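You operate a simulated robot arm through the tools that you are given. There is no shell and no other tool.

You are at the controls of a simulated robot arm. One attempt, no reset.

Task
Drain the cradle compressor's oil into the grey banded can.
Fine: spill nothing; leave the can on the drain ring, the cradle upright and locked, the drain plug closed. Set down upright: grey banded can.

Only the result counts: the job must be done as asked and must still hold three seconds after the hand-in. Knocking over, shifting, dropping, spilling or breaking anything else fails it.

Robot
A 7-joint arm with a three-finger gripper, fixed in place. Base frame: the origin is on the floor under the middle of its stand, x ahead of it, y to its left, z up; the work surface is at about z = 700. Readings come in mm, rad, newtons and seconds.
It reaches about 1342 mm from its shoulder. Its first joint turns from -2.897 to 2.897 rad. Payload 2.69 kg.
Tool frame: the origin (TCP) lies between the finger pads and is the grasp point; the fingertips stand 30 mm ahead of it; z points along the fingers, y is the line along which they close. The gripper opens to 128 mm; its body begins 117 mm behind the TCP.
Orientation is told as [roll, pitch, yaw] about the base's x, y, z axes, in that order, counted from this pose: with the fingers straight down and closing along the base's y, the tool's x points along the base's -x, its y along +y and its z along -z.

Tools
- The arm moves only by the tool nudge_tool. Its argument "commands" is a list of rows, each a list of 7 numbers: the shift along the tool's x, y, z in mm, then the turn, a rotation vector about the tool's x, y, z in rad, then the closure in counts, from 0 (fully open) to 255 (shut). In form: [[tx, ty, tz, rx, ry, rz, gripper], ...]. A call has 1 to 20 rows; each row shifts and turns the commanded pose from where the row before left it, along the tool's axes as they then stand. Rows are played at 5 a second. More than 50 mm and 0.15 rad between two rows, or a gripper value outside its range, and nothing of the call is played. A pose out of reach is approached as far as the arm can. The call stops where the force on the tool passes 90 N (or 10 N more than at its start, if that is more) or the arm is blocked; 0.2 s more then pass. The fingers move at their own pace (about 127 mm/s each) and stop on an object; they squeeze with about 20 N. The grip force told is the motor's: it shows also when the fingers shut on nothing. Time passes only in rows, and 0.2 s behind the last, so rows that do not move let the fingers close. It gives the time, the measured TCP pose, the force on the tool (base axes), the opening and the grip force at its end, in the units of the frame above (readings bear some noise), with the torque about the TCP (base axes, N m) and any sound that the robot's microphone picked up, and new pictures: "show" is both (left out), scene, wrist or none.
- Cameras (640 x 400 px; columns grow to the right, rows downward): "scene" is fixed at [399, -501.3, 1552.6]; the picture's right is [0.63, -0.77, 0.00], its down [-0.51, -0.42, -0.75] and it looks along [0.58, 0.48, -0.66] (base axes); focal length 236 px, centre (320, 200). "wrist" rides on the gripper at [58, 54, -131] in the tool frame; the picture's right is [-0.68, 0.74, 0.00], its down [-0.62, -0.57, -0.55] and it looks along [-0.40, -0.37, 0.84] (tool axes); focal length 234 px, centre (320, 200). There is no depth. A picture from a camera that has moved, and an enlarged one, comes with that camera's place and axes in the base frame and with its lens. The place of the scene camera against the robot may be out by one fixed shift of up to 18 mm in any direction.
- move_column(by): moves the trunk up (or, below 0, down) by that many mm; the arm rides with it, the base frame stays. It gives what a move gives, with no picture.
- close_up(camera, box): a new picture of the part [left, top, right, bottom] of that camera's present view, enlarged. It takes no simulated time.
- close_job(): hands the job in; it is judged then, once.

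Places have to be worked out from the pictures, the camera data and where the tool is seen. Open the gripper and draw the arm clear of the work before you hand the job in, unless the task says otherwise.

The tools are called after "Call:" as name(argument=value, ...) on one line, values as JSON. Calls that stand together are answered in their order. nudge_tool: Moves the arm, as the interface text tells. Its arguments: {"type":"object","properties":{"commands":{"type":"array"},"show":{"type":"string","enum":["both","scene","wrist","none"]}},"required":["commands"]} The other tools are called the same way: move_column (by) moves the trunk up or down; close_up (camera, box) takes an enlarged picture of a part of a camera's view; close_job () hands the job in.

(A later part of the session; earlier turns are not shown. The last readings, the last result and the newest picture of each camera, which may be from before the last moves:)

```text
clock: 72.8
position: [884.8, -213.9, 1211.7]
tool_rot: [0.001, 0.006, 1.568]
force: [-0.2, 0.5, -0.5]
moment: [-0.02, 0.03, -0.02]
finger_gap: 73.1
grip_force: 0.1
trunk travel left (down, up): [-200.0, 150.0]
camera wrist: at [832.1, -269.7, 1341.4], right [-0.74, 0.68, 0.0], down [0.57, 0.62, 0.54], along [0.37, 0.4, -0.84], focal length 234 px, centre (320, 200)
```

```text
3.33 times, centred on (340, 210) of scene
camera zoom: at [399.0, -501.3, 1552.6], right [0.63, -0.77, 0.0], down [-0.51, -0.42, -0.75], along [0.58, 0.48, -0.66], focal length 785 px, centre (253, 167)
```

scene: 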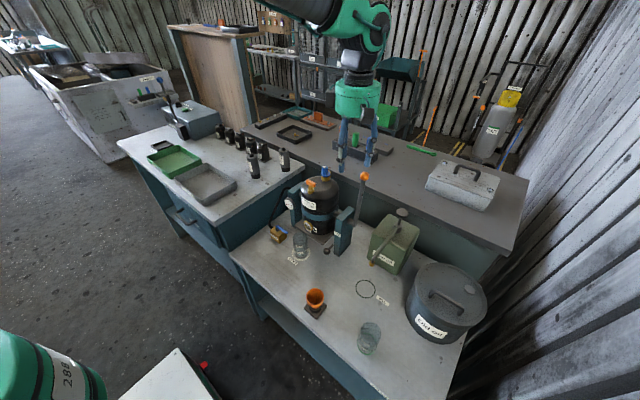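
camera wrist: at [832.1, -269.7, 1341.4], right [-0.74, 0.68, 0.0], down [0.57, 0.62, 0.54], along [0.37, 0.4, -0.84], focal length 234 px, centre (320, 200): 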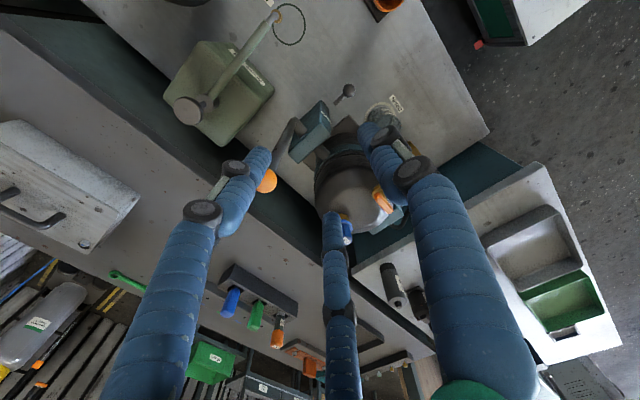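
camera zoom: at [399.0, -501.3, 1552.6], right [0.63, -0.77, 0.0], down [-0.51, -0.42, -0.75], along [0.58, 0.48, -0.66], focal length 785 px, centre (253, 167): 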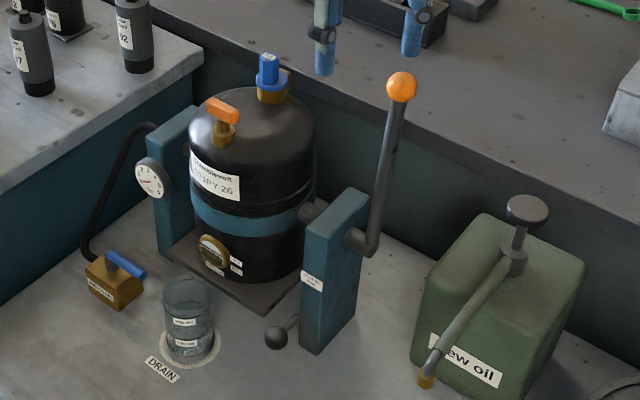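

The lock pin is clearly out. The lever ball is at (966.5,-216,1103) and the tilt axis at about (935, z 908). I move above the ball and check alignment before gripping.

Call:
nudge_tool(commands=[[1.7, -27, 0, 0, 0, 0, 110], [1.7, -27, 0, 0, 0, 0, 110], [0, -27, 0, 0, 0, 0, 120], [0, 0, 24, 0, 0, 0, 130], [0, 0, 24, 0, 0, 0, 130], [0, 0, 0, 0, 0, 0, 130]], show="both")

Call:
close_up(camera="wrist", box=[220, 80, 420, 240])

Call:
close_up(camera="scene", box=[310, 130, 410, 230])

```text
clock: 74.2
position: [965.2, -218.2, 1162.8]
tool_rot: [0.001, 0.006, 1.568]
force: [0.0, 0.9, -0.4]
moment: [-0.01, 0.01, 0.01]
finger_gap: 62.6
grip_force: 0.1
trunk travel left (down, up): [-200.0, 150.0]
camera wrist: at [912.9, -275.4, 1292.6], right [-0.74, 0.68, 0.0], down [0.57, 0.62, 0.54], along [0.37, 0.4, -0.84], focal length 234 px, centre (320, 200)
```

scene: 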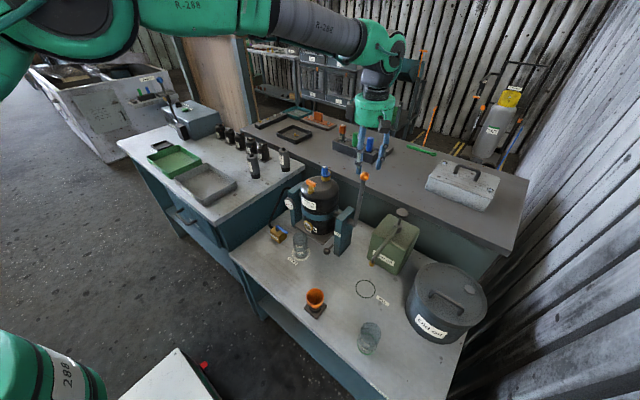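
wrist: 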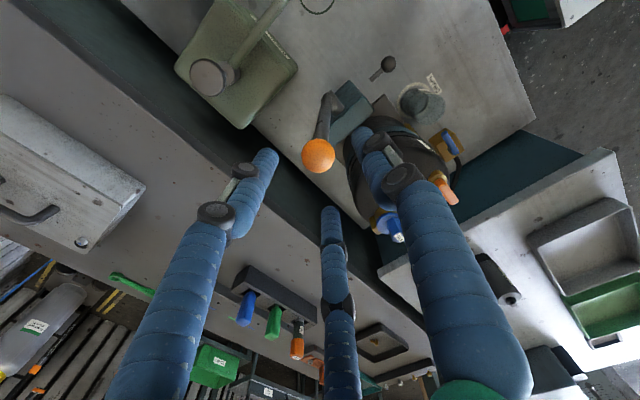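

```text
2.50 times, centred on (320, 160) of wrist
camera zoom: at [912.9, -275.4, 1292.6], right [-0.74, 0.68, 0.0], down [0.57, 0.62, 0.54], along [0.37, 0.4, -0.84], focal length 585 px, centre (320, 300)
```

zoom: 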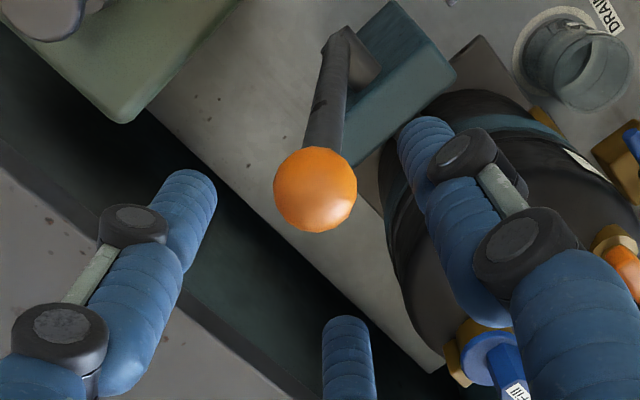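

```text
4.00 times, centred on (360, 180) of scene
camera zoom: at [399.0, -501.3, 1552.6], right [0.63, -0.77, 0.0], down [-0.51, -0.42, -0.75], along [0.58, 0.48, -0.66], focal length 942 px, centre (160, 280)
```

zoom: 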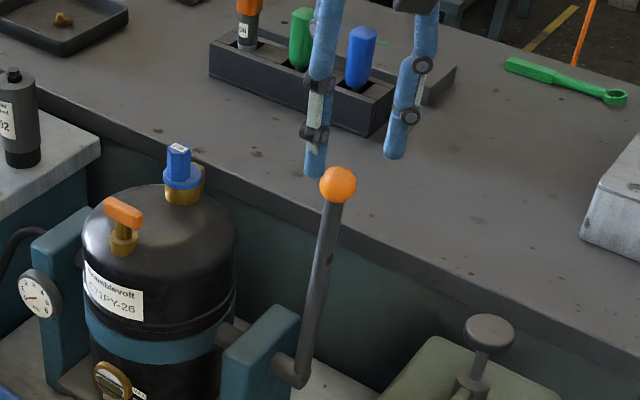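

The ball is aligned under the TCP (966.9,-218). I lower 49 mm and close on it.

Call:
nudge_tool(commands=[[0.7, 0, 17, 0, 0, 0, 140], [0, 0, 17, 0, 0, 0, 150], [0, 0, 15, 0, 0, 0, 160], [0, 0, 0, 0, 0, 0, 175], [0, 0, 0, 0, 0, 0, 190], [0, 0, 0, 0, 0, 0, 200], [0, 0, 0, 0, 0, 0, 210], [0, 0, 0, 0, 0, 0, 210]], show="both")

Call:
close_up(camera="wrist", box=[220, 100, 420, 240])

Call:
close_up(camera="scene", box=[310, 130, 410, 230])

```text
clock: 76.0
position: [965.7, -219.5, 1113.1]
tool_rot: [0.0, 0.006, 1.57]
force: [2.9, -8.3, 0.0]
moment: [-0.09, -0.15, -0.07]
finger_gap: 30.2
grip_force: 6.4
trunk travel left (down, up): [-200.0, 150.0]
camera wrist: at [912.9, -276.2, 1243.7], right [-0.74, 0.68, 0.0], down [0.57, 0.62, 0.54], along [0.37, 0.4, -0.84], focal length 234 px, centre (320, 200)
```

scene: 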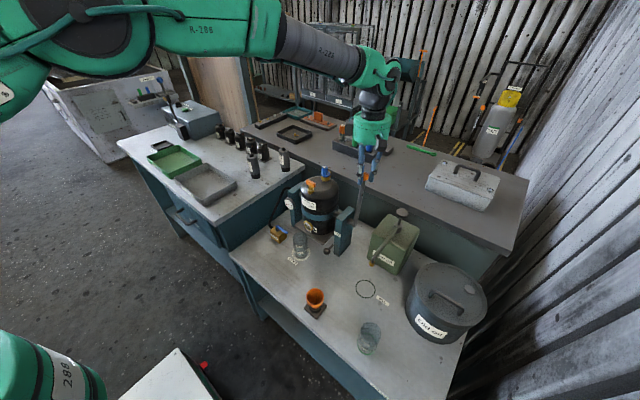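
wrist: 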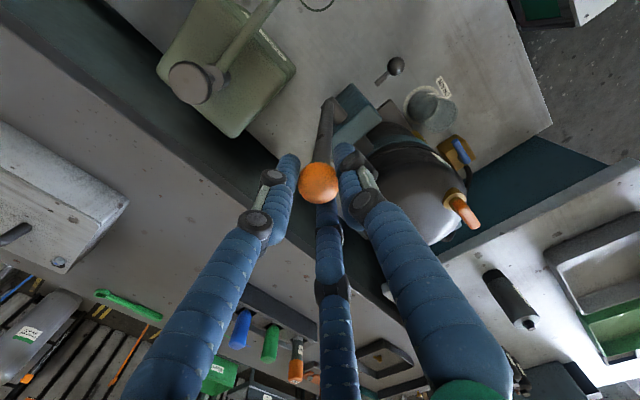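

```text
2.86 times, centred on (320, 170) of wrist
camera zoom: at [912.9, -276.2, 1243.7], right [-0.74, 0.68, 0.0], down [0.57, 0.62, 0.54], along [0.37, 0.4, -0.84], focal length 669 px, centre (320, 286)
```

zoom: 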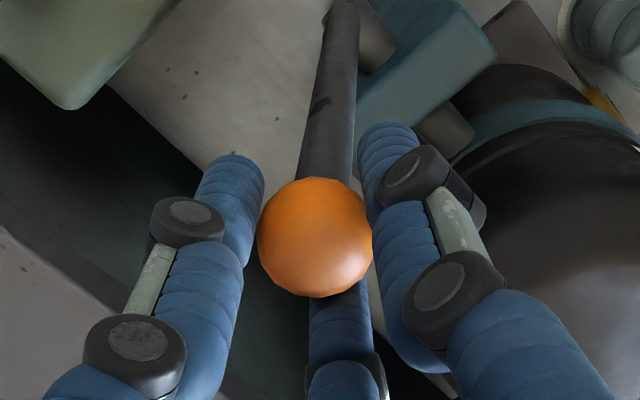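

```text
4.00 times, centred on (360, 180) of scene
camera zoom: at [399.0, -501.3, 1552.6], right [0.63, -0.77, 0.0], down [-0.51, -0.42, -0.75], along [0.58, 0.48, -0.66], focal length 942 px, centre (160, 280)
```

zoom: 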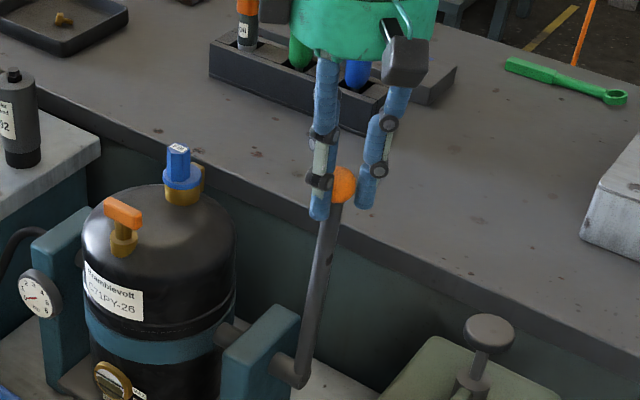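

Ball held (30 mm). I firm up and start tilting: two small steps of 0.05 rad about the estimated axis, checking force.

Call:
nudge_tool(commands=[[0, 0, 0, 0, 0, 0, 240], [0, 0, 0, 0, 0, 0, 240], [0, 10.28, -1.19, 0.05, 0, 0, 240], [0, 10.28, -1.19, 0.05, 0, 0, 240], [0, 0, 0, 0, 0, 0, 240]], show="scene")

Call:
close_up(camera="scene", box=[260, 140, 400, 270])

```text
clock: 77.2
position: [945.1, -220.6, 1113.4]
tool_rot: [-0.098, 0.006, 1.569]
force: [-1.6, -17.5, -6.8]
moment: [-0.26, -0.15, -0.11]
finger_gap: 28.4
grip_force: 44.8
trunk travel left (down, up): [-200.0, 150.0]
```

scene: 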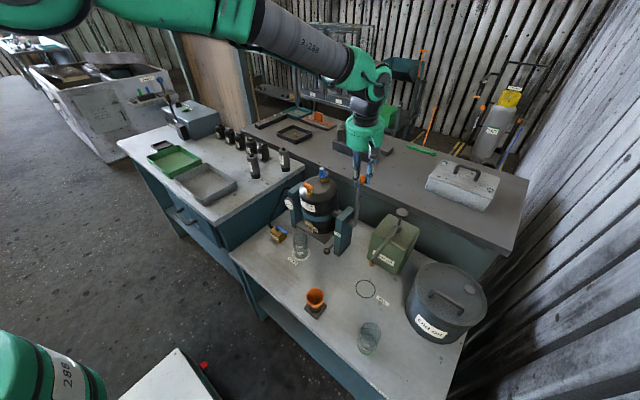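

```text
3.08 times, centred on (330, 205) of scene
camera zoom: at [399.0, -501.3, 1552.6], right [0.63, -0.77, 0.0], down [-0.51, -0.42, -0.75], along [0.58, 0.48, -0.66], focal length 725 px, centre (289, 185)
```

zoom: 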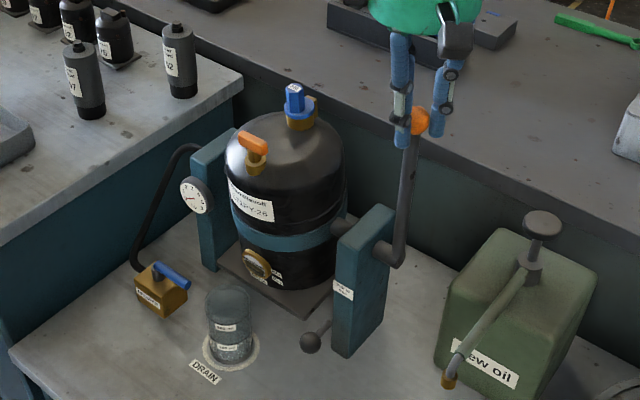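

The compressor follows the lever. I relieve the sideways force (~1.5 mm in -y) and continue tilting.

Call:
nudge_tool(commands=[[1.5, 10.28, -1.19, 0.05, 0, 0, 240], [0, 10.28, -1.19, 0.05, 0, 0, 240], [0, 10.28, -1.19, 0.05, 0, 0, 240], [0, 10.28, -1.19, 0.05, 0, 0, 240], [0, 0, 0, 0, 0, 0, 240]], show="none")

```text
clock: 78.4
position: [904.4, -220.6, 1108.8]
tool_rot: [-0.295, 0.005, 1.569]
force: [3.6, -1.3, -27.9]
moment: [0.19, -0.05, -0.03]
finger_gap: 28.6
grip_force: 45.3
trunk travel left (down, up): [-200.0, 150.0]
```

The tool is being pulled inward (-28 N along the lever), so the axis is further +x (about x=946). I correct 2.5 mm and use the refined axis for the next steps.

Call:
nudge_tool(commands=[[0, 0, 2.5, 0, 0, 0, 240], [0, 10.27, -0.79, 0.05, 0, 0, 240], [0, 10.27, -0.79, 0.05, 0, 0, 240], [0, 0, 0, 0, 0, 0, 240]], show="both")

Call:
close_up(camera="scene", box=[260, 140, 400, 270])

```text
clock: 79.4
position: [886.3, -220.6, 1105.6]
tool_rot: [-0.4, 0.008, 1.568]
force: [6.8, 7.4, -14.5]
moment: [0.31, -0.31, 0.02]
finger_gap: 28.8
grip_force: 44.7
trunk travel left (down, up): [-200.0, 150.0]
camera wrist: at [786.3, -276.4, 1204.6], right [-0.68, 0.68, -0.29], down [0.31, 0.62, 0.72], along [0.67, 0.4, -0.63], focal length 234 px, centre (320, 200)
```

scene: 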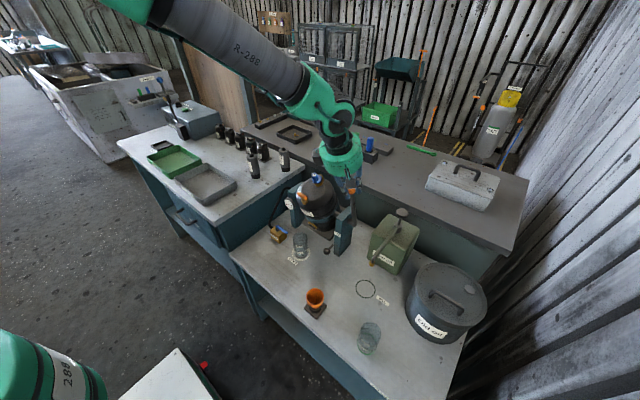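
wrist: 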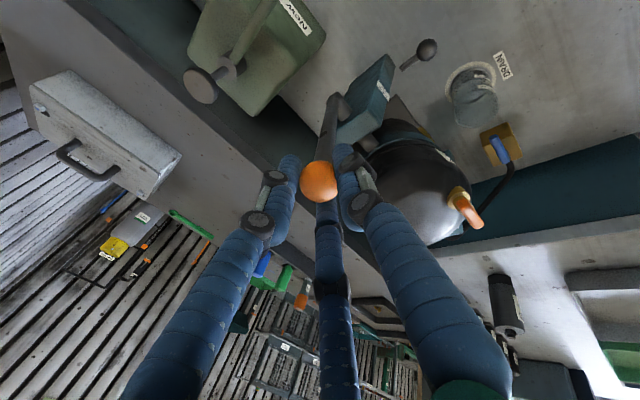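

```text
3.08 times, centred on (330, 205) of scene
camera zoom: at [399.0, -501.3, 1552.6], right [0.63, -0.77, 0.0], down [-0.51, -0.42, -0.75], along [0.58, 0.48, -0.66], focal length 725 px, centre (289, 185)
```

zoom: 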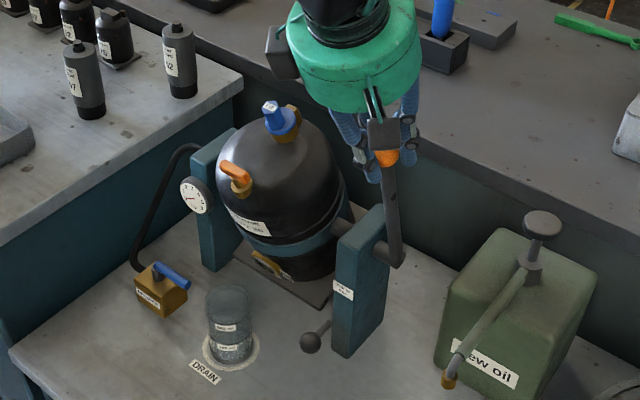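

Tilted 0.4 rad; the fitted axis is about (948,914). I correct 1.6 mm inward and continue.

Call:
nudge_tool(commands=[[-0.7, 0, 1.6, 0, 0, 0, 240], [0, 9.97, -0.61, 0.05, 0, 0, 240], [0, 9.97, -0.61, 0.05, 0, 0, 240], [0, 9.97, -0.61, 0.05, 0, 0, 240], [0, 9.97, -0.61, 0.05, 0, 0, 240], [0, 0, 0, 0, 0, 0, 240]], show="none")

```text
clock: 80.8
position: [848.2, -220.2, 1089.9]
tool_rot: [-0.601, 0.007, 1.569]
force: [-3.4, 3.0, 15.1]
moment: [0.12, -0.37, 0.0]
finger_gap: 28.6
grip_force: 44.6
trunk travel left (down, up): [-200.0, 150.0]
```

Call:
nudge_tool(commands=[[0, 0, -1.2, 0, 0, 0, 240], [0, 9.97, -0.75, 0.05, 0, 0, 240], [0, 9.97, -0.75, 0.05, 0, 0, 240], [0, 0, 0, 0, 0, 0, 240]], show="both")

Call:
close_up(camera="scene", box=[260, 140, 400, 270])

Call:
close_up(camera="wrist", box=[300, 30, 560, 230])

```text
clock: 81.8
position: [828.9, -219.6, 1078.1]
tool_rot: [-0.7, 0.008, 1.571]
force: [-5.5, -3.5, 13.8]
moment: [-0.05, -0.23, -0.08]
finger_gap: 28.5
grip_force: 45.0
trunk travel left (down, up): [-200.0, 150.0]
camera wrist: at [704.5, -276.6, 1144.3], right [-0.56, 0.67, -0.48], down [0.08, 0.62, 0.78], along [0.82, 0.4, -0.4], focal length 234 px, centre (320, 200)
```

scene: 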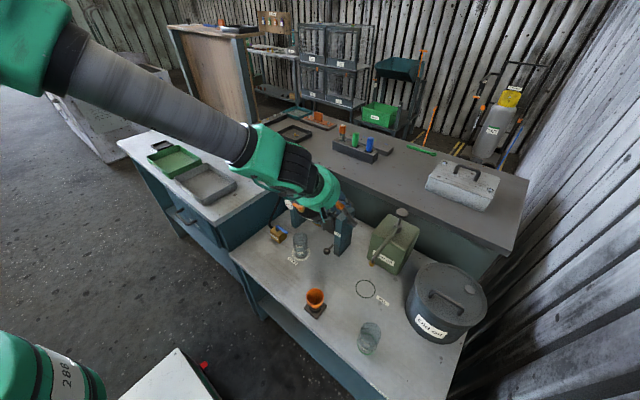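
wrist: 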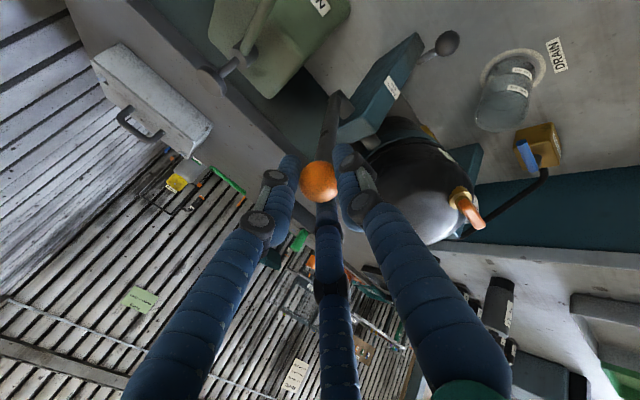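

```text
3.08 times, centred on (330, 205) of scene
camera zoom: at [399.0, -501.3, 1552.6], right [0.63, -0.77, 0.0], down [-0.51, -0.42, -0.75], along [0.58, 0.48, -0.66], focal length 725 px, centre (289, 185)
```

zoom: 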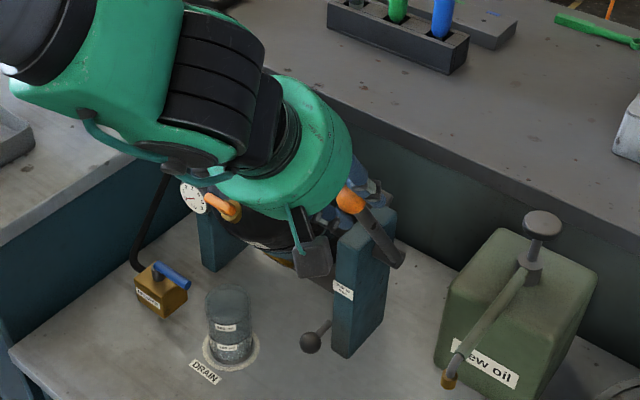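

```text
2.00 times, centred on (430, 130) of wrist
camera zoom: at [704.5, -276.6, 1144.3], right [-0.56, 0.67, -0.48], down [0.08, 0.62, 0.78], along [0.82, 0.4, -0.4], focal length 468 px, centre (100, 340)
```

zoom: 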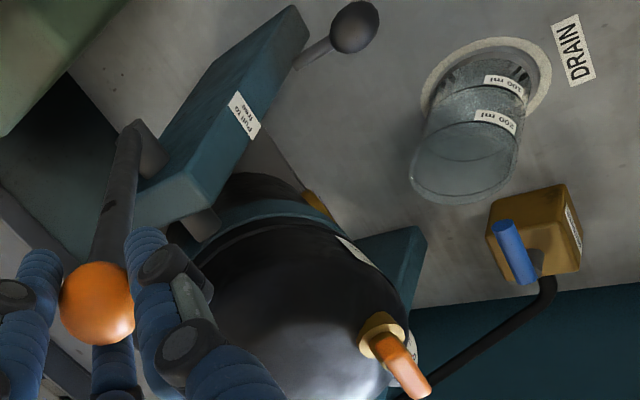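

Tilt 0.7 rad, no oil flowing yet; the hand is clear of the compressor. I continue with a small outward correction.

Call:
nudge_tool(commands=[[0, 0, -1.4, 0, 0, 0, 240], [0, 9.97, -0.95, 0.05, 0, 0, 240], [0, 9.97, -0.95, 0.05, 0, 0, 240], [0, 9.97, -0.95, 0.05, 0, 0, 240], [0, 9.97, -0.95, 0.05, 0, 0, 240], [0, 0, 0, 0, 0, 0, 240]], show="both")

Call:
close_up(camera="scene", box=[240, 160, 400, 280])

Call:
close_up(camera="wrist", box=[300, 30, 560, 230])

```text
clock: 83.2
position: [812.1, -219.2, 1066.8]
tool_rot: [-0.831, 0.002, 1.566]
force: [7.9, -4.8, -19.2]
moment: [-0.1, 0.73, -0.05]
finger_gap: 29.0
grip_force: 45.2
out of reach, approached as far as the arm can: row 4, 5
trunk travel left (down, up): [-200.0, 150.0]
camera wrist: at [679.9, -276.4, 1115.5], right [-0.49, 0.68, -0.55], down [-0.02, 0.62, 0.79], along [0.87, 0.4, -0.29], focal length 234 px, centre (320, 200)
```

scene: 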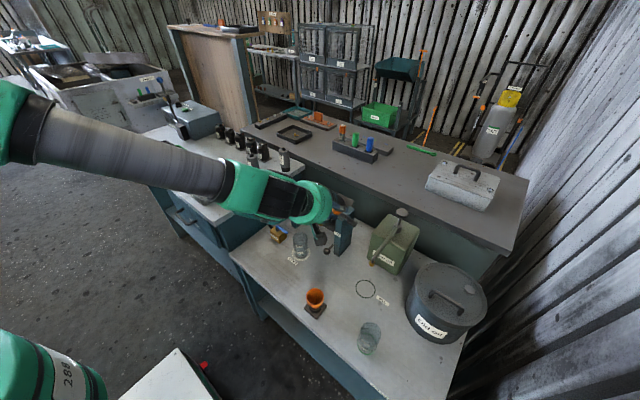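
wrist: 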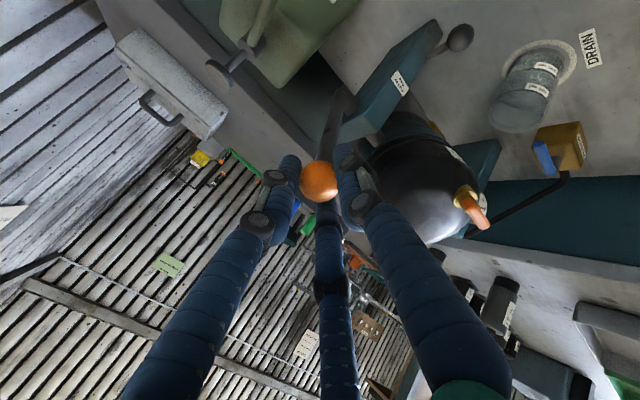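

```text
3.33 times, centred on (320, 220) of scene
camera zoom: at [399.0, -501.3, 1552.6], right [0.63, -0.77, 0.0], down [-0.51, -0.42, -0.75], along [0.58, 0.48, -0.66], focal length 785 px, centre (320, 133)
```

zoom: 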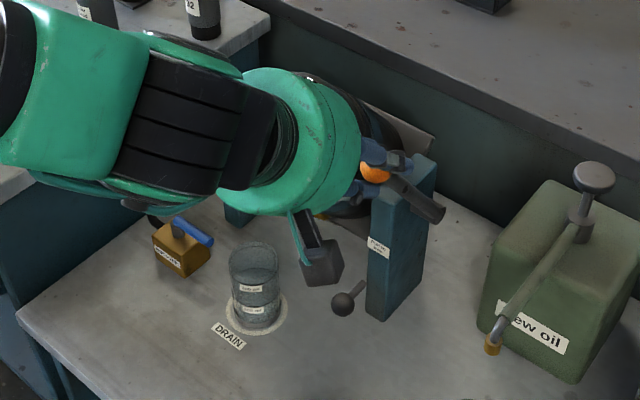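

```text
2.00 times, centred on (430, 130) of wrist
camera zoom: at [679.9, -276.4, 1115.5], right [-0.49, 0.68, -0.55], down [-0.02, 0.62, 0.79], along [0.87, 0.4, -0.29], focal length 468 px, centre (100, 340)
```

zoom: 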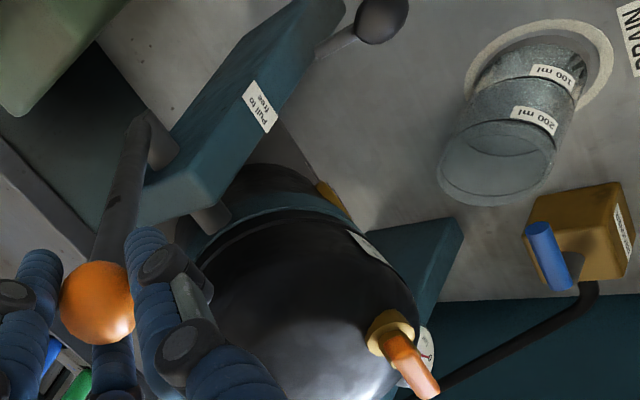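

The wrist hit its pitch limit at 0.83 rad. From here I keep following the lever's arc (axis ≈(943,913), radius ≈190) while slowly un-pitching the hand, letting the ball roll in the fingers.

Call:
nudge_tool(commands=[[0, -0.15, 1.5, 0, 0, 0, 240], [0, 8.95, -0.89, -0.05, 0, 0, 240], [0, 9.12, -0.16, -0.05, 0, 0, 240], [0, 0, 0, 0, 0, 0, 240]], show="none")

```text
clock: 84.2
position: [799.4, -220.6, 1058.8]
tool_rot: [-0.737, 0.008, 1.567]
force: [1.9, 3.4, 11.3]
moment: [0.02, -0.94, 0.13]
finger_gap: 28.5
grip_force: 45.8
trunk travel left (down, up): [-200.0, 150.0]
```

Call:
nudge_tool(commands=[[0, 8.94, 0.5, -0.05, 0, 0, 240], [0, 8.85, 1.5, -0.05, 0, 0, 240], [0, 0, 0, 0, 0, 0, 240]], show="both")

Call:
close_up(camera="scene", box=[240, 160, 400, 280])

Call:
close_up(camera="wrist", box=[300, 30, 560, 230])

```text
clock: 85.0
position: [787.5, -219.6, 1043.8]
tool_rot: [-0.635, 0.005, 1.567]
force: [4.3, 1.1, 6.2]
moment: [-0.11, -0.7, -0.01]
finger_gap: 28.5
grip_force: 44.9
trunk travel left (down, up): [-200.0, 150.0]
camera wrist: at [667.3, -276.3, 1116.9], right [-0.59, 0.68, -0.44], down [0.13, 0.62, 0.77], along [0.8, 0.4, -0.46], focal length 234 px, centre (320, 200)
```

scene: 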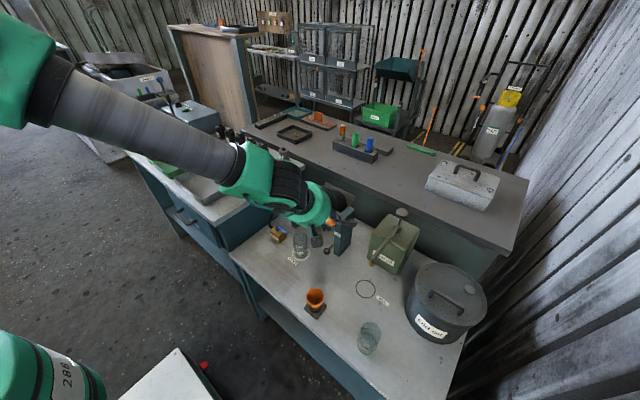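
wrist: 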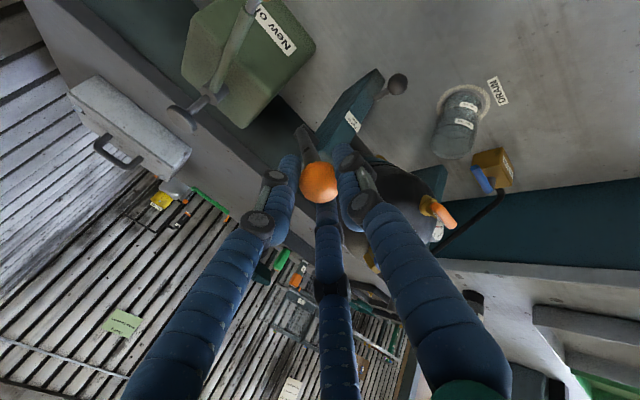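

```text
3.33 times, centred on (320, 220) of scene
camera zoom: at [399.0, -501.3, 1552.6], right [0.63, -0.77, 0.0], down [-0.51, -0.42, -0.75], along [0.58, 0.48, -0.66], focal length 785 px, centre (320, 133)
```

zoom: 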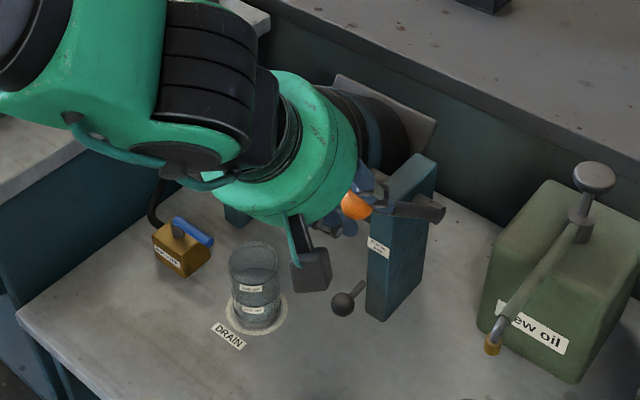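

```text
2.00 times, centred on (430, 130) of wrist
camera zoom: at [667.3, -276.3, 1116.9], right [-0.59, 0.68, -0.44], down [0.13, 0.62, 0.77], along [0.8, 0.4, -0.46], focal length 468 px, centre (100, 340)
```

zoom: 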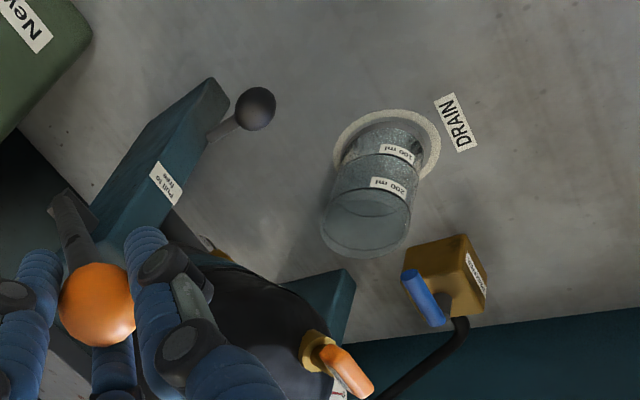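

About 1.0 rad of tilt; still no oil. I keep going in small steps, checking force and pictures.

Call:
nudge_tool(commands=[[0, 8.9, 2.64, -0.05, 0, 0, 240], [0, 8.5, 3.6, -0.05, 0, 0, 240], [0, 0, 0, 0, 0, 0, 240]], show="both")

Call:
close_up(camera="wrist", box=[300, 60, 560, 260])

```text
clock: 85.8
position: [777.3, -219.5, 1027.7]
tool_rot: [-0.536, 0.005, 1.566]
force: [6.2, -4.5, 5.0]
moment: [-0.13, -0.71, -0.05]
finger_gap: 28.5
grip_force: 45.4
trunk travel left (down, up): [-200.0, 150.0]
camera wrist: at [665.0, -276.2, 1113.9], right [-0.63, 0.68, -0.38], down [0.21, 0.62, 0.76], along [0.75, 0.4, -0.53], focal length 234 px, centre (320, 200)
```

scene: 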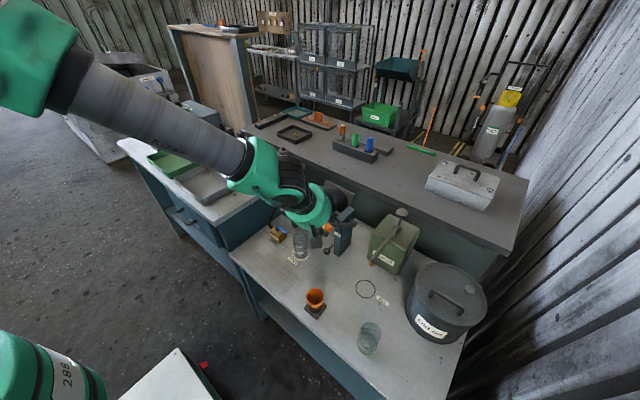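
wrist: 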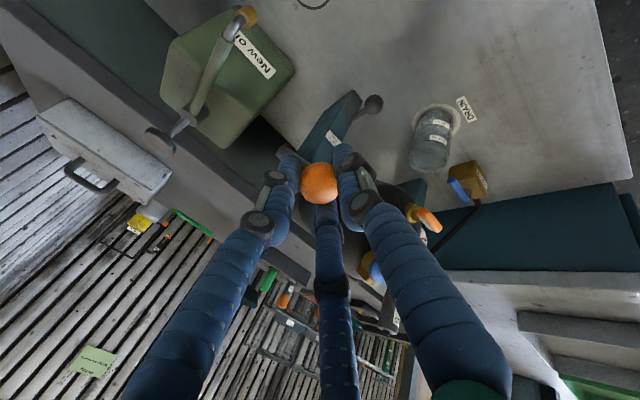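

```text
2.00 times, centred on (430, 160) of wrist
camera zoom: at [665.0, -276.2, 1113.9], right [-0.63, 0.68, -0.38], down [0.21, 0.62, 0.76], along [0.75, 0.4, -0.53], focal length 468 px, centre (100, 280)
```

zoom: 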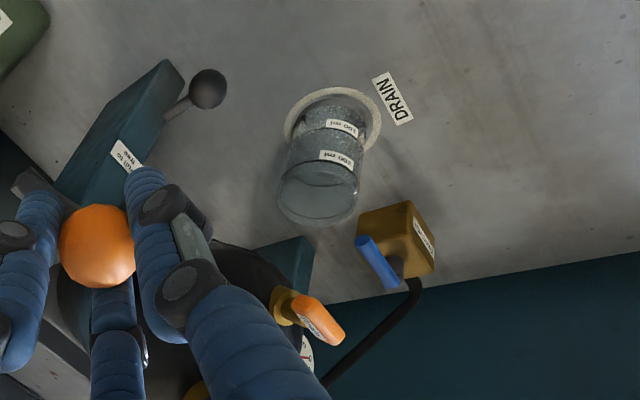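

Call:
nudge_tool(commands=[[-0.4, 8.16, 4.35, -0.05, 0, 0, 240], [0, 7.49, 5.21, -0.05, 0, 0, 240], [0, 0, 0, 0, 0, 0, 240]], show="both")

Call:
close_up(camera="wrist", box=[300, 60, 560, 260])

Call:
close_up(camera="scene", box=[240, 180, 400, 280])

```text
clock: 86.6
position: [768.9, -219.3, 1013.4]
tool_rot: [-0.434, 0.006, 1.566]
force: [5.4, -7.7, 4.9]
moment: [-0.26, -0.61, -0.09]
finger_gap: 28.7
grip_force: 44.7
trunk travel left (down, up): [-200.0, 150.0]
camera wrist: at [664.9, -276.2, 1108.6], right [-0.67, 0.68, -0.31], down [0.29, 0.62, 0.73], along [0.69, 0.4, -0.6], focal length 234 px, centre (320, 200)
```

scene: 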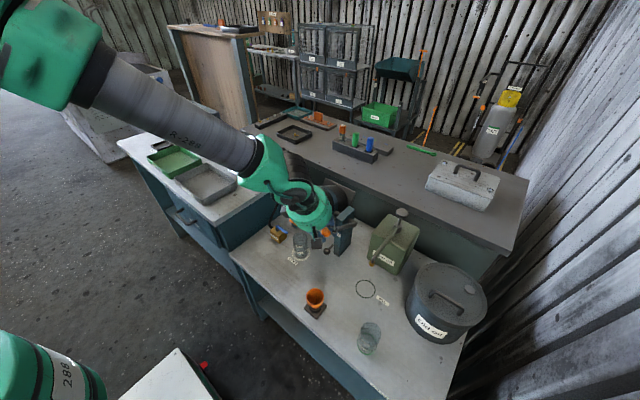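
wrist: 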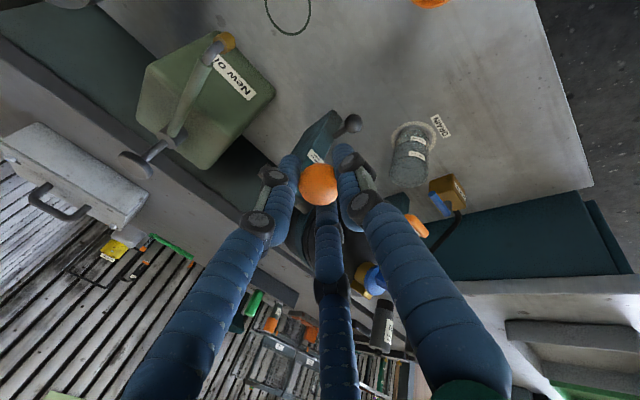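

```text
2.00 times, centred on (430, 160) of wrist
camera zoom: at [664.9, -276.2, 1108.6], right [-0.67, 0.68, -0.31], down [0.29, 0.62, 0.73], along [0.69, 0.4, -0.6], focal length 468 px, centre (100, 280)
```

zoom: 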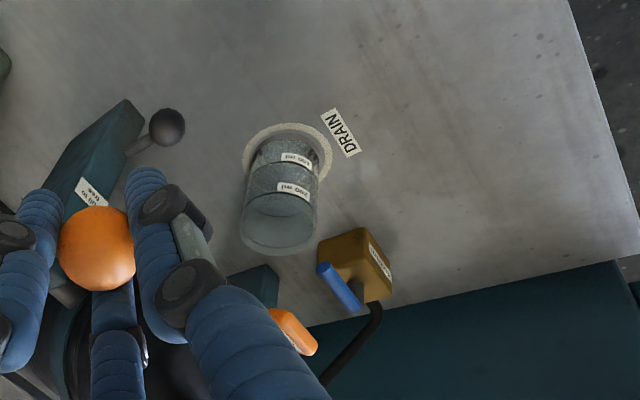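

```text
4.00 times, centred on (320, 230) of scene
camera zoom: at [399.0, -501.3, 1552.6], right [0.63, -0.77, 0.0], down [-0.51, -0.42, -0.75], along [0.58, 0.48, -0.66], focal length 942 px, centre (320, 80)
```

zoom: 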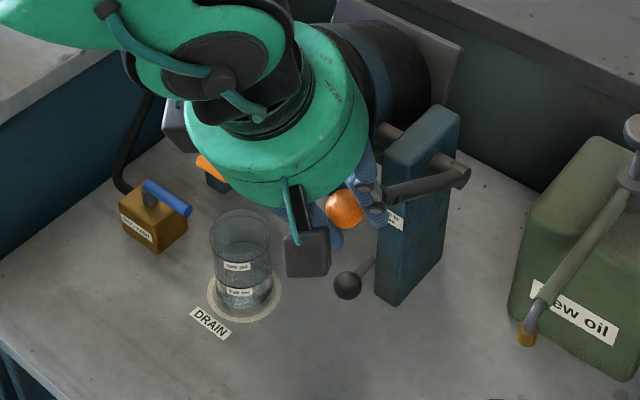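

Call:
nudge_tool(commands=[[0.6, 7.12, 6.07, -0.05, 0, 0, 240], [0, 6.46, 6.88, -0.05, 0, 0, 240], [0, 0, 0, 0, 0, 0, 240]], show="both")

Call:
close_up(camera="wrist", box=[300, 60, 560, 260])

Call:
close_up(camera="scene", box=[240, 180, 400, 280])

```text
clock: 87.4
position: [761.0, -218.9, 994.7]
tool_rot: [-0.335, 0.005, 1.567]
force: [3.0, -5.9, 5.9]
moment: [-0.07, -0.32, -0.04]
finger_gap: 28.5
grip_force: 45.3
trunk travel left (down, up): [-200.0, 150.0]
camera wrist: at [667.5, -276.3, 1101.0], right [-0.69, 0.68, -0.24], down [0.36, 0.62, 0.7], along [0.63, 0.4, -0.67], focal length 234 px, centre (320, 200)
```

scene: 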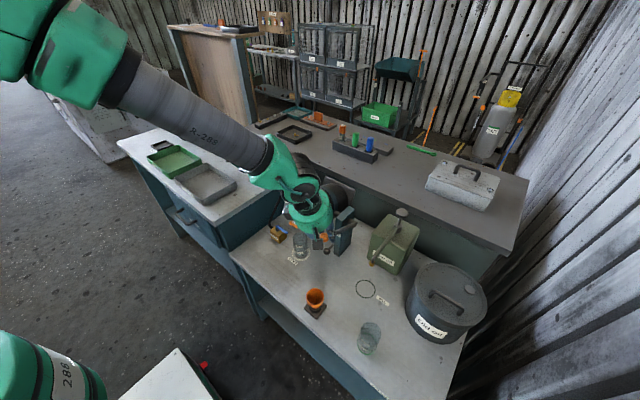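
wrist: 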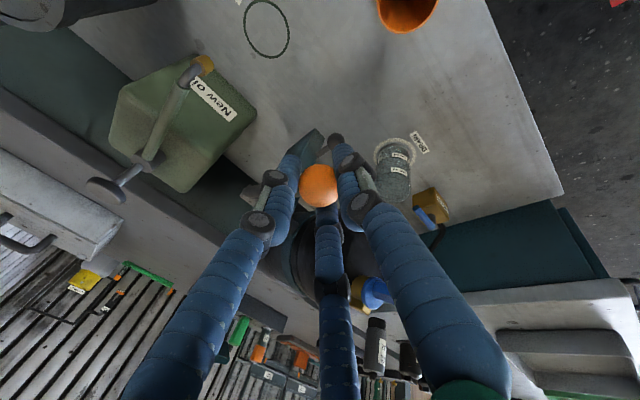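

```text
2.00 times, centred on (430, 160) of wrist
camera zoom: at [667.5, -276.3, 1101.0], right [-0.69, 0.68, -0.24], down [0.36, 0.62, 0.7], along [0.63, 0.4, -0.67], focal length 468 px, centre (100, 280)
```

zoom: 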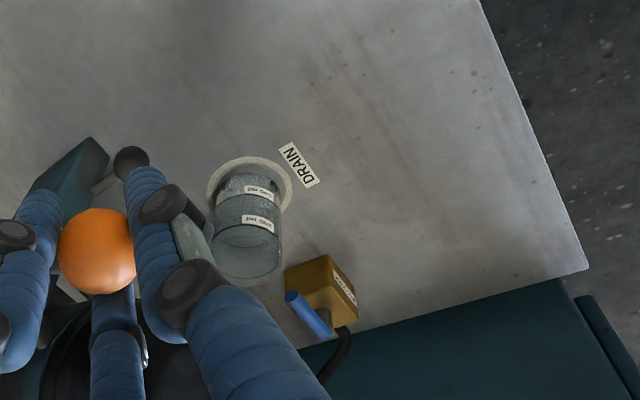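

```text
4.00 times, centred on (320, 230) of scene
camera zoom: at [399.0, -501.3, 1552.6], right [0.63, -0.77, 0.0], down [-0.51, -0.42, -0.75], along [0.58, 0.48, -0.66], focal length 942 px, centre (320, 80)
```

zoom: 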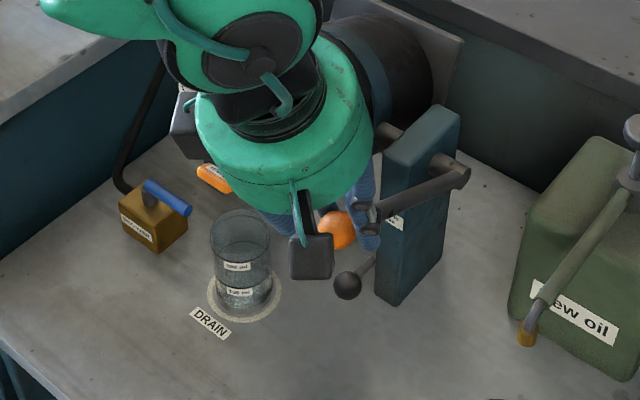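

75° of tilt and no oil yet; the forces stay small. Continuing.

Call:
nudge_tool(commands=[[0.5, 6.17, 7.38, 0, 0, 0, 240], [0, 5.89, 7.8, 0, 0, 0, 240], [0, 0, 0, 0, 0, 0, 240]], show="both")

Call:
close_up(camera="wrist", box=[300, 60, 560, 260])

Call:
close_up(camera="scene", box=[240, 180, 400, 280])

```text
clock: 88.2
position: [753.5, -219.8, 974.9]
tool_rot: [-0.331, 0.003, 1.569]
force: [-10.2, 3.9, 7.5]
moment: [0.07, -0.01, 0.03]
finger_gap: 28.3
grip_force: 45.1
trunk travel left (down, up): [-200.0, 150.0]
camera wrist: at [659.9, -276.4, 1081.8], right [-0.69, 0.68, -0.24], down [0.36, 0.62, 0.7], along [0.62, 0.4, -0.67], focal length 234 px, centre (320, 200)
```

scene: 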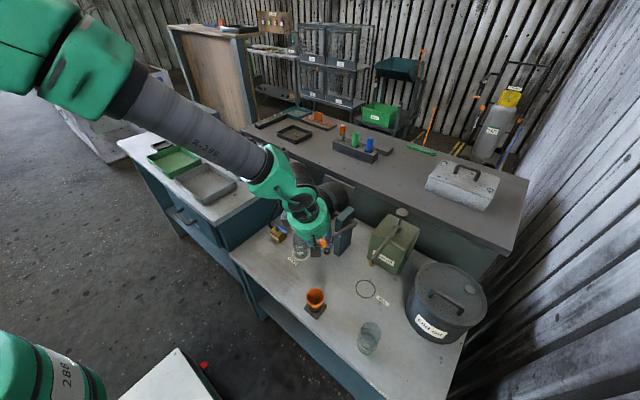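
wrist: 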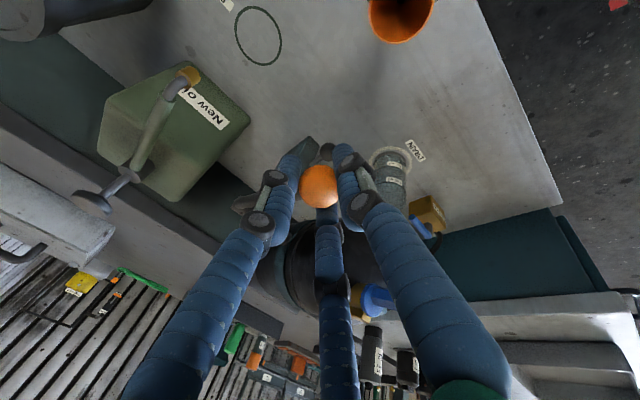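

```text
2.00 times, centred on (430, 160) of wrist
camera zoom: at [659.9, -276.4, 1081.8], right [-0.69, 0.68, -0.24], down [0.36, 0.62, 0.7], along [0.62, 0.4, -0.67], focal length 468 px, centre (100, 280)
```

zoom: 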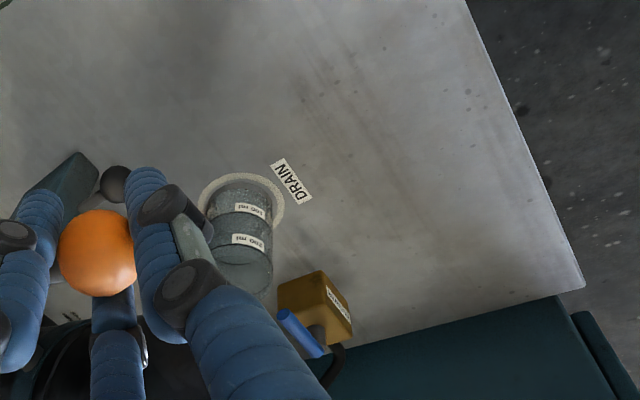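

```text
4.00 times, centred on (320, 230) of scene
camera zoom: at [399.0, -501.3, 1552.6], right [0.63, -0.77, 0.0], down [-0.51, -0.42, -0.75], along [0.58, 0.48, -0.66], focal length 942 px, centre (320, 80)
```

zoom: 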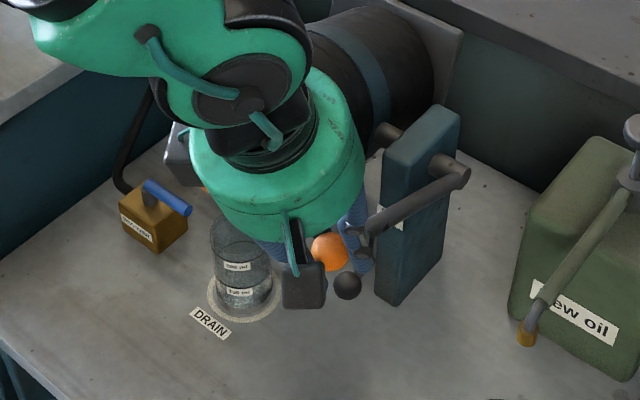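

Call:
nudge_tool(commands=[[-0.3, 6.4, 7.26, 0, 0, 0, 240], [0, 5.01, 8.31, 0, 0, 0, 240], [0, 0, 0, 0, 0, 0, 240]], show="both")

Call:
close_up(camera="wrist", box=[300, 60, 560, 260])

Call:
close_up(camera="scene", box=[240, 180, 400, 280])

```text
clock: 89.0
position: [746.7, -218.7, 957.5]
tool_rot: [-0.334, 0.007, 1.567]
force: [-14.2, 6.8, 8.5]
moment: [0.09, -0.08, -0.03]
finger_gap: 28.1
grip_force: 44.9
trunk travel left (down, up): [-200.0, 150.0]
camera wrist: at [654.1, -276.4, 1063.7], right [-0.69, 0.68, -0.24], down [0.36, 0.62, 0.7], along [0.63, 0.4, -0.67], focal length 234 px, centre (320, 200)
```

scene: 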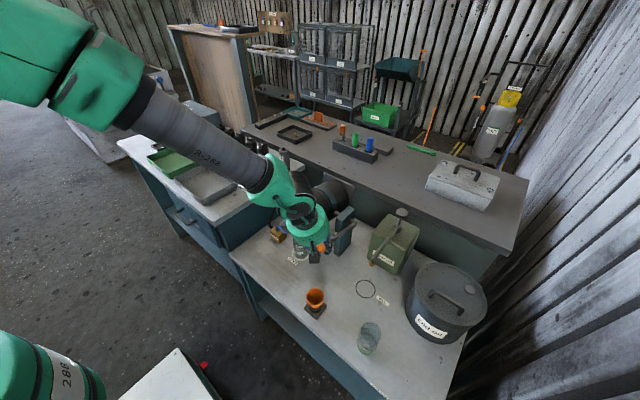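
wrist: 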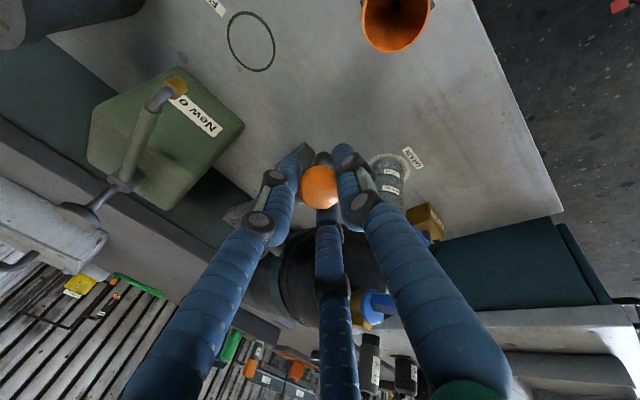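

```text
2.00 times, centred on (430, 160) of wrist
camera zoom: at [654.1, -276.4, 1063.7], right [-0.69, 0.68, -0.24], down [0.36, 0.62, 0.7], along [0.63, 0.4, -0.67], focal length 468 px, centre (100, 280)
```

zoom: 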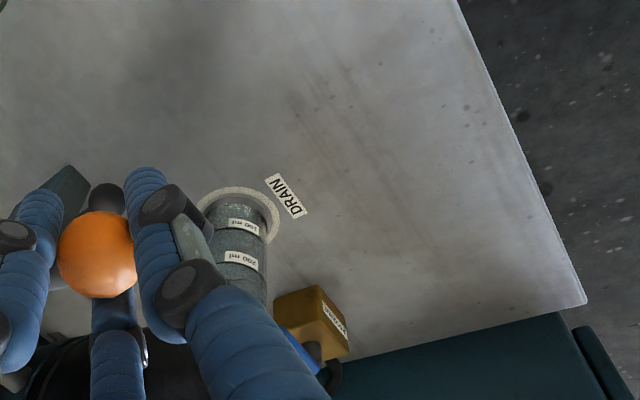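

```text
4.00 times, centred on (320, 230) of scene
camera zoom: at [399.0, -501.3, 1552.6], right [0.63, -0.77, 0.0], down [-0.51, -0.42, -0.75], along [0.58, 0.48, -0.66], focal length 942 px, centre (320, 80)
```

zoom: 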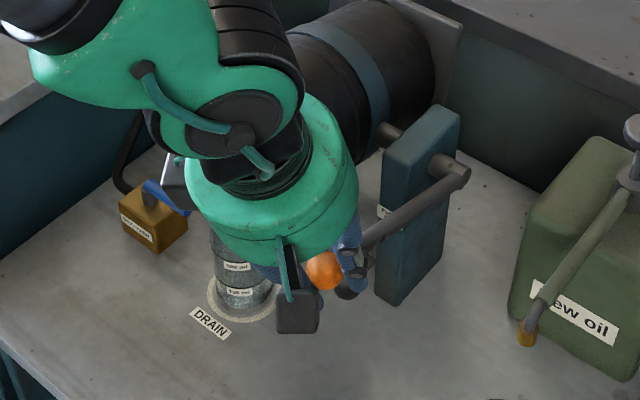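

86° now. I keep following outward slightly and go past horizontal in single steps, looking for flow.

Call:
nudge_tool(commands=[[-0.5, 5.9, 7.7, 0, 0, 0, 240], [0, 0, 0, 0, 0, 0, 240]], show="both")

Call:
close_up(camera="wrist", box=[300, 60, 560, 260])

Call:
close_up(camera="scene", box=[240, 180, 400, 280])

```text
clock: 89.6
position: [744.4, -220.0, 948.6]
tool_rot: [-0.336, 0.004, 1.565]
force: [-9.9, 4.0, 5.4]
moment: [-0.21, -0.2, -0.07]
finger_gap: 28.2
grip_force: 45.3
trunk travel left (down, up): [-200.0, 150.0]
camera wrist: at [651.7, -276.3, 1054.9], right [-0.69, 0.68, -0.25], down [0.36, 0.62, 0.7], along [0.63, 0.4, -0.67], focal length 234 px, centre (320, 200)
```

scene: 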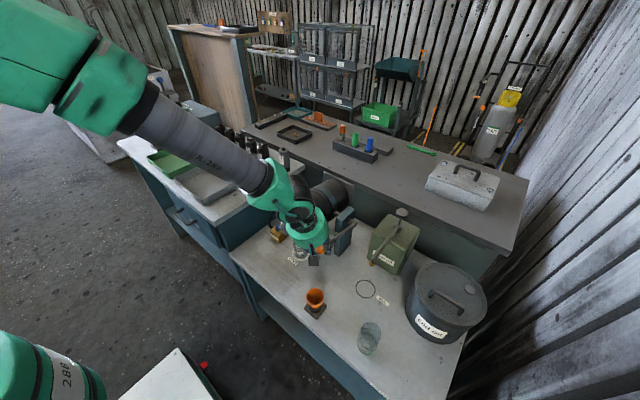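
wrist: 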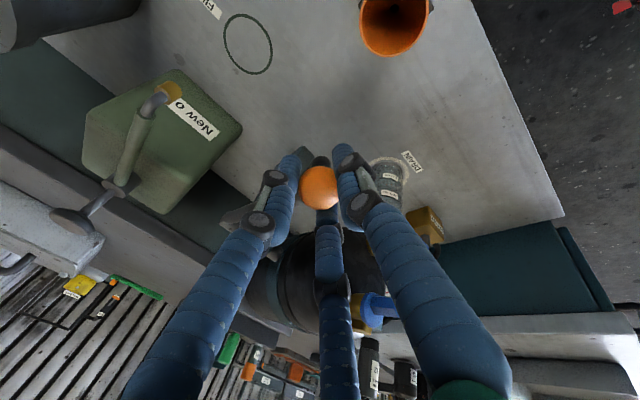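

```text
2.00 times, centred on (430, 160) of wrist
camera zoom: at [651.7, -276.3, 1054.9], right [-0.69, 0.68, -0.25], down [0.36, 0.62, 0.7], along [0.63, 0.4, -0.67], focal length 468 px, centre (100, 280)
```

zoom: 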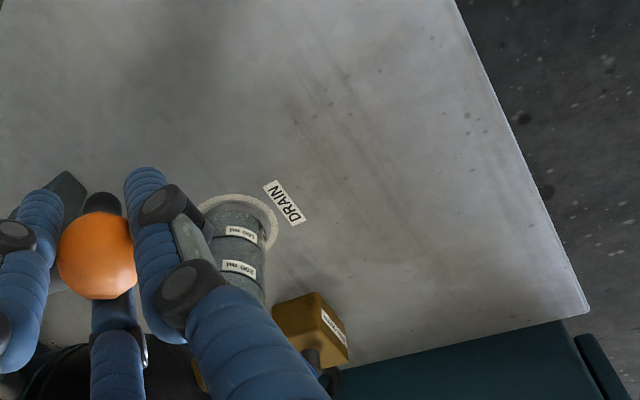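

```text
4.00 times, centred on (320, 230) of scene
camera zoom: at [399.0, -501.3, 1552.6], right [0.63, -0.77, 0.0], down [-0.51, -0.42, -0.75], along [0.58, 0.48, -0.66], focal length 942 px, centre (320, 80)
```

zoom: 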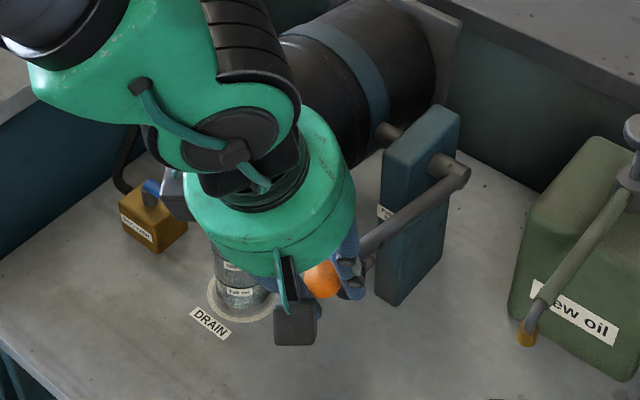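

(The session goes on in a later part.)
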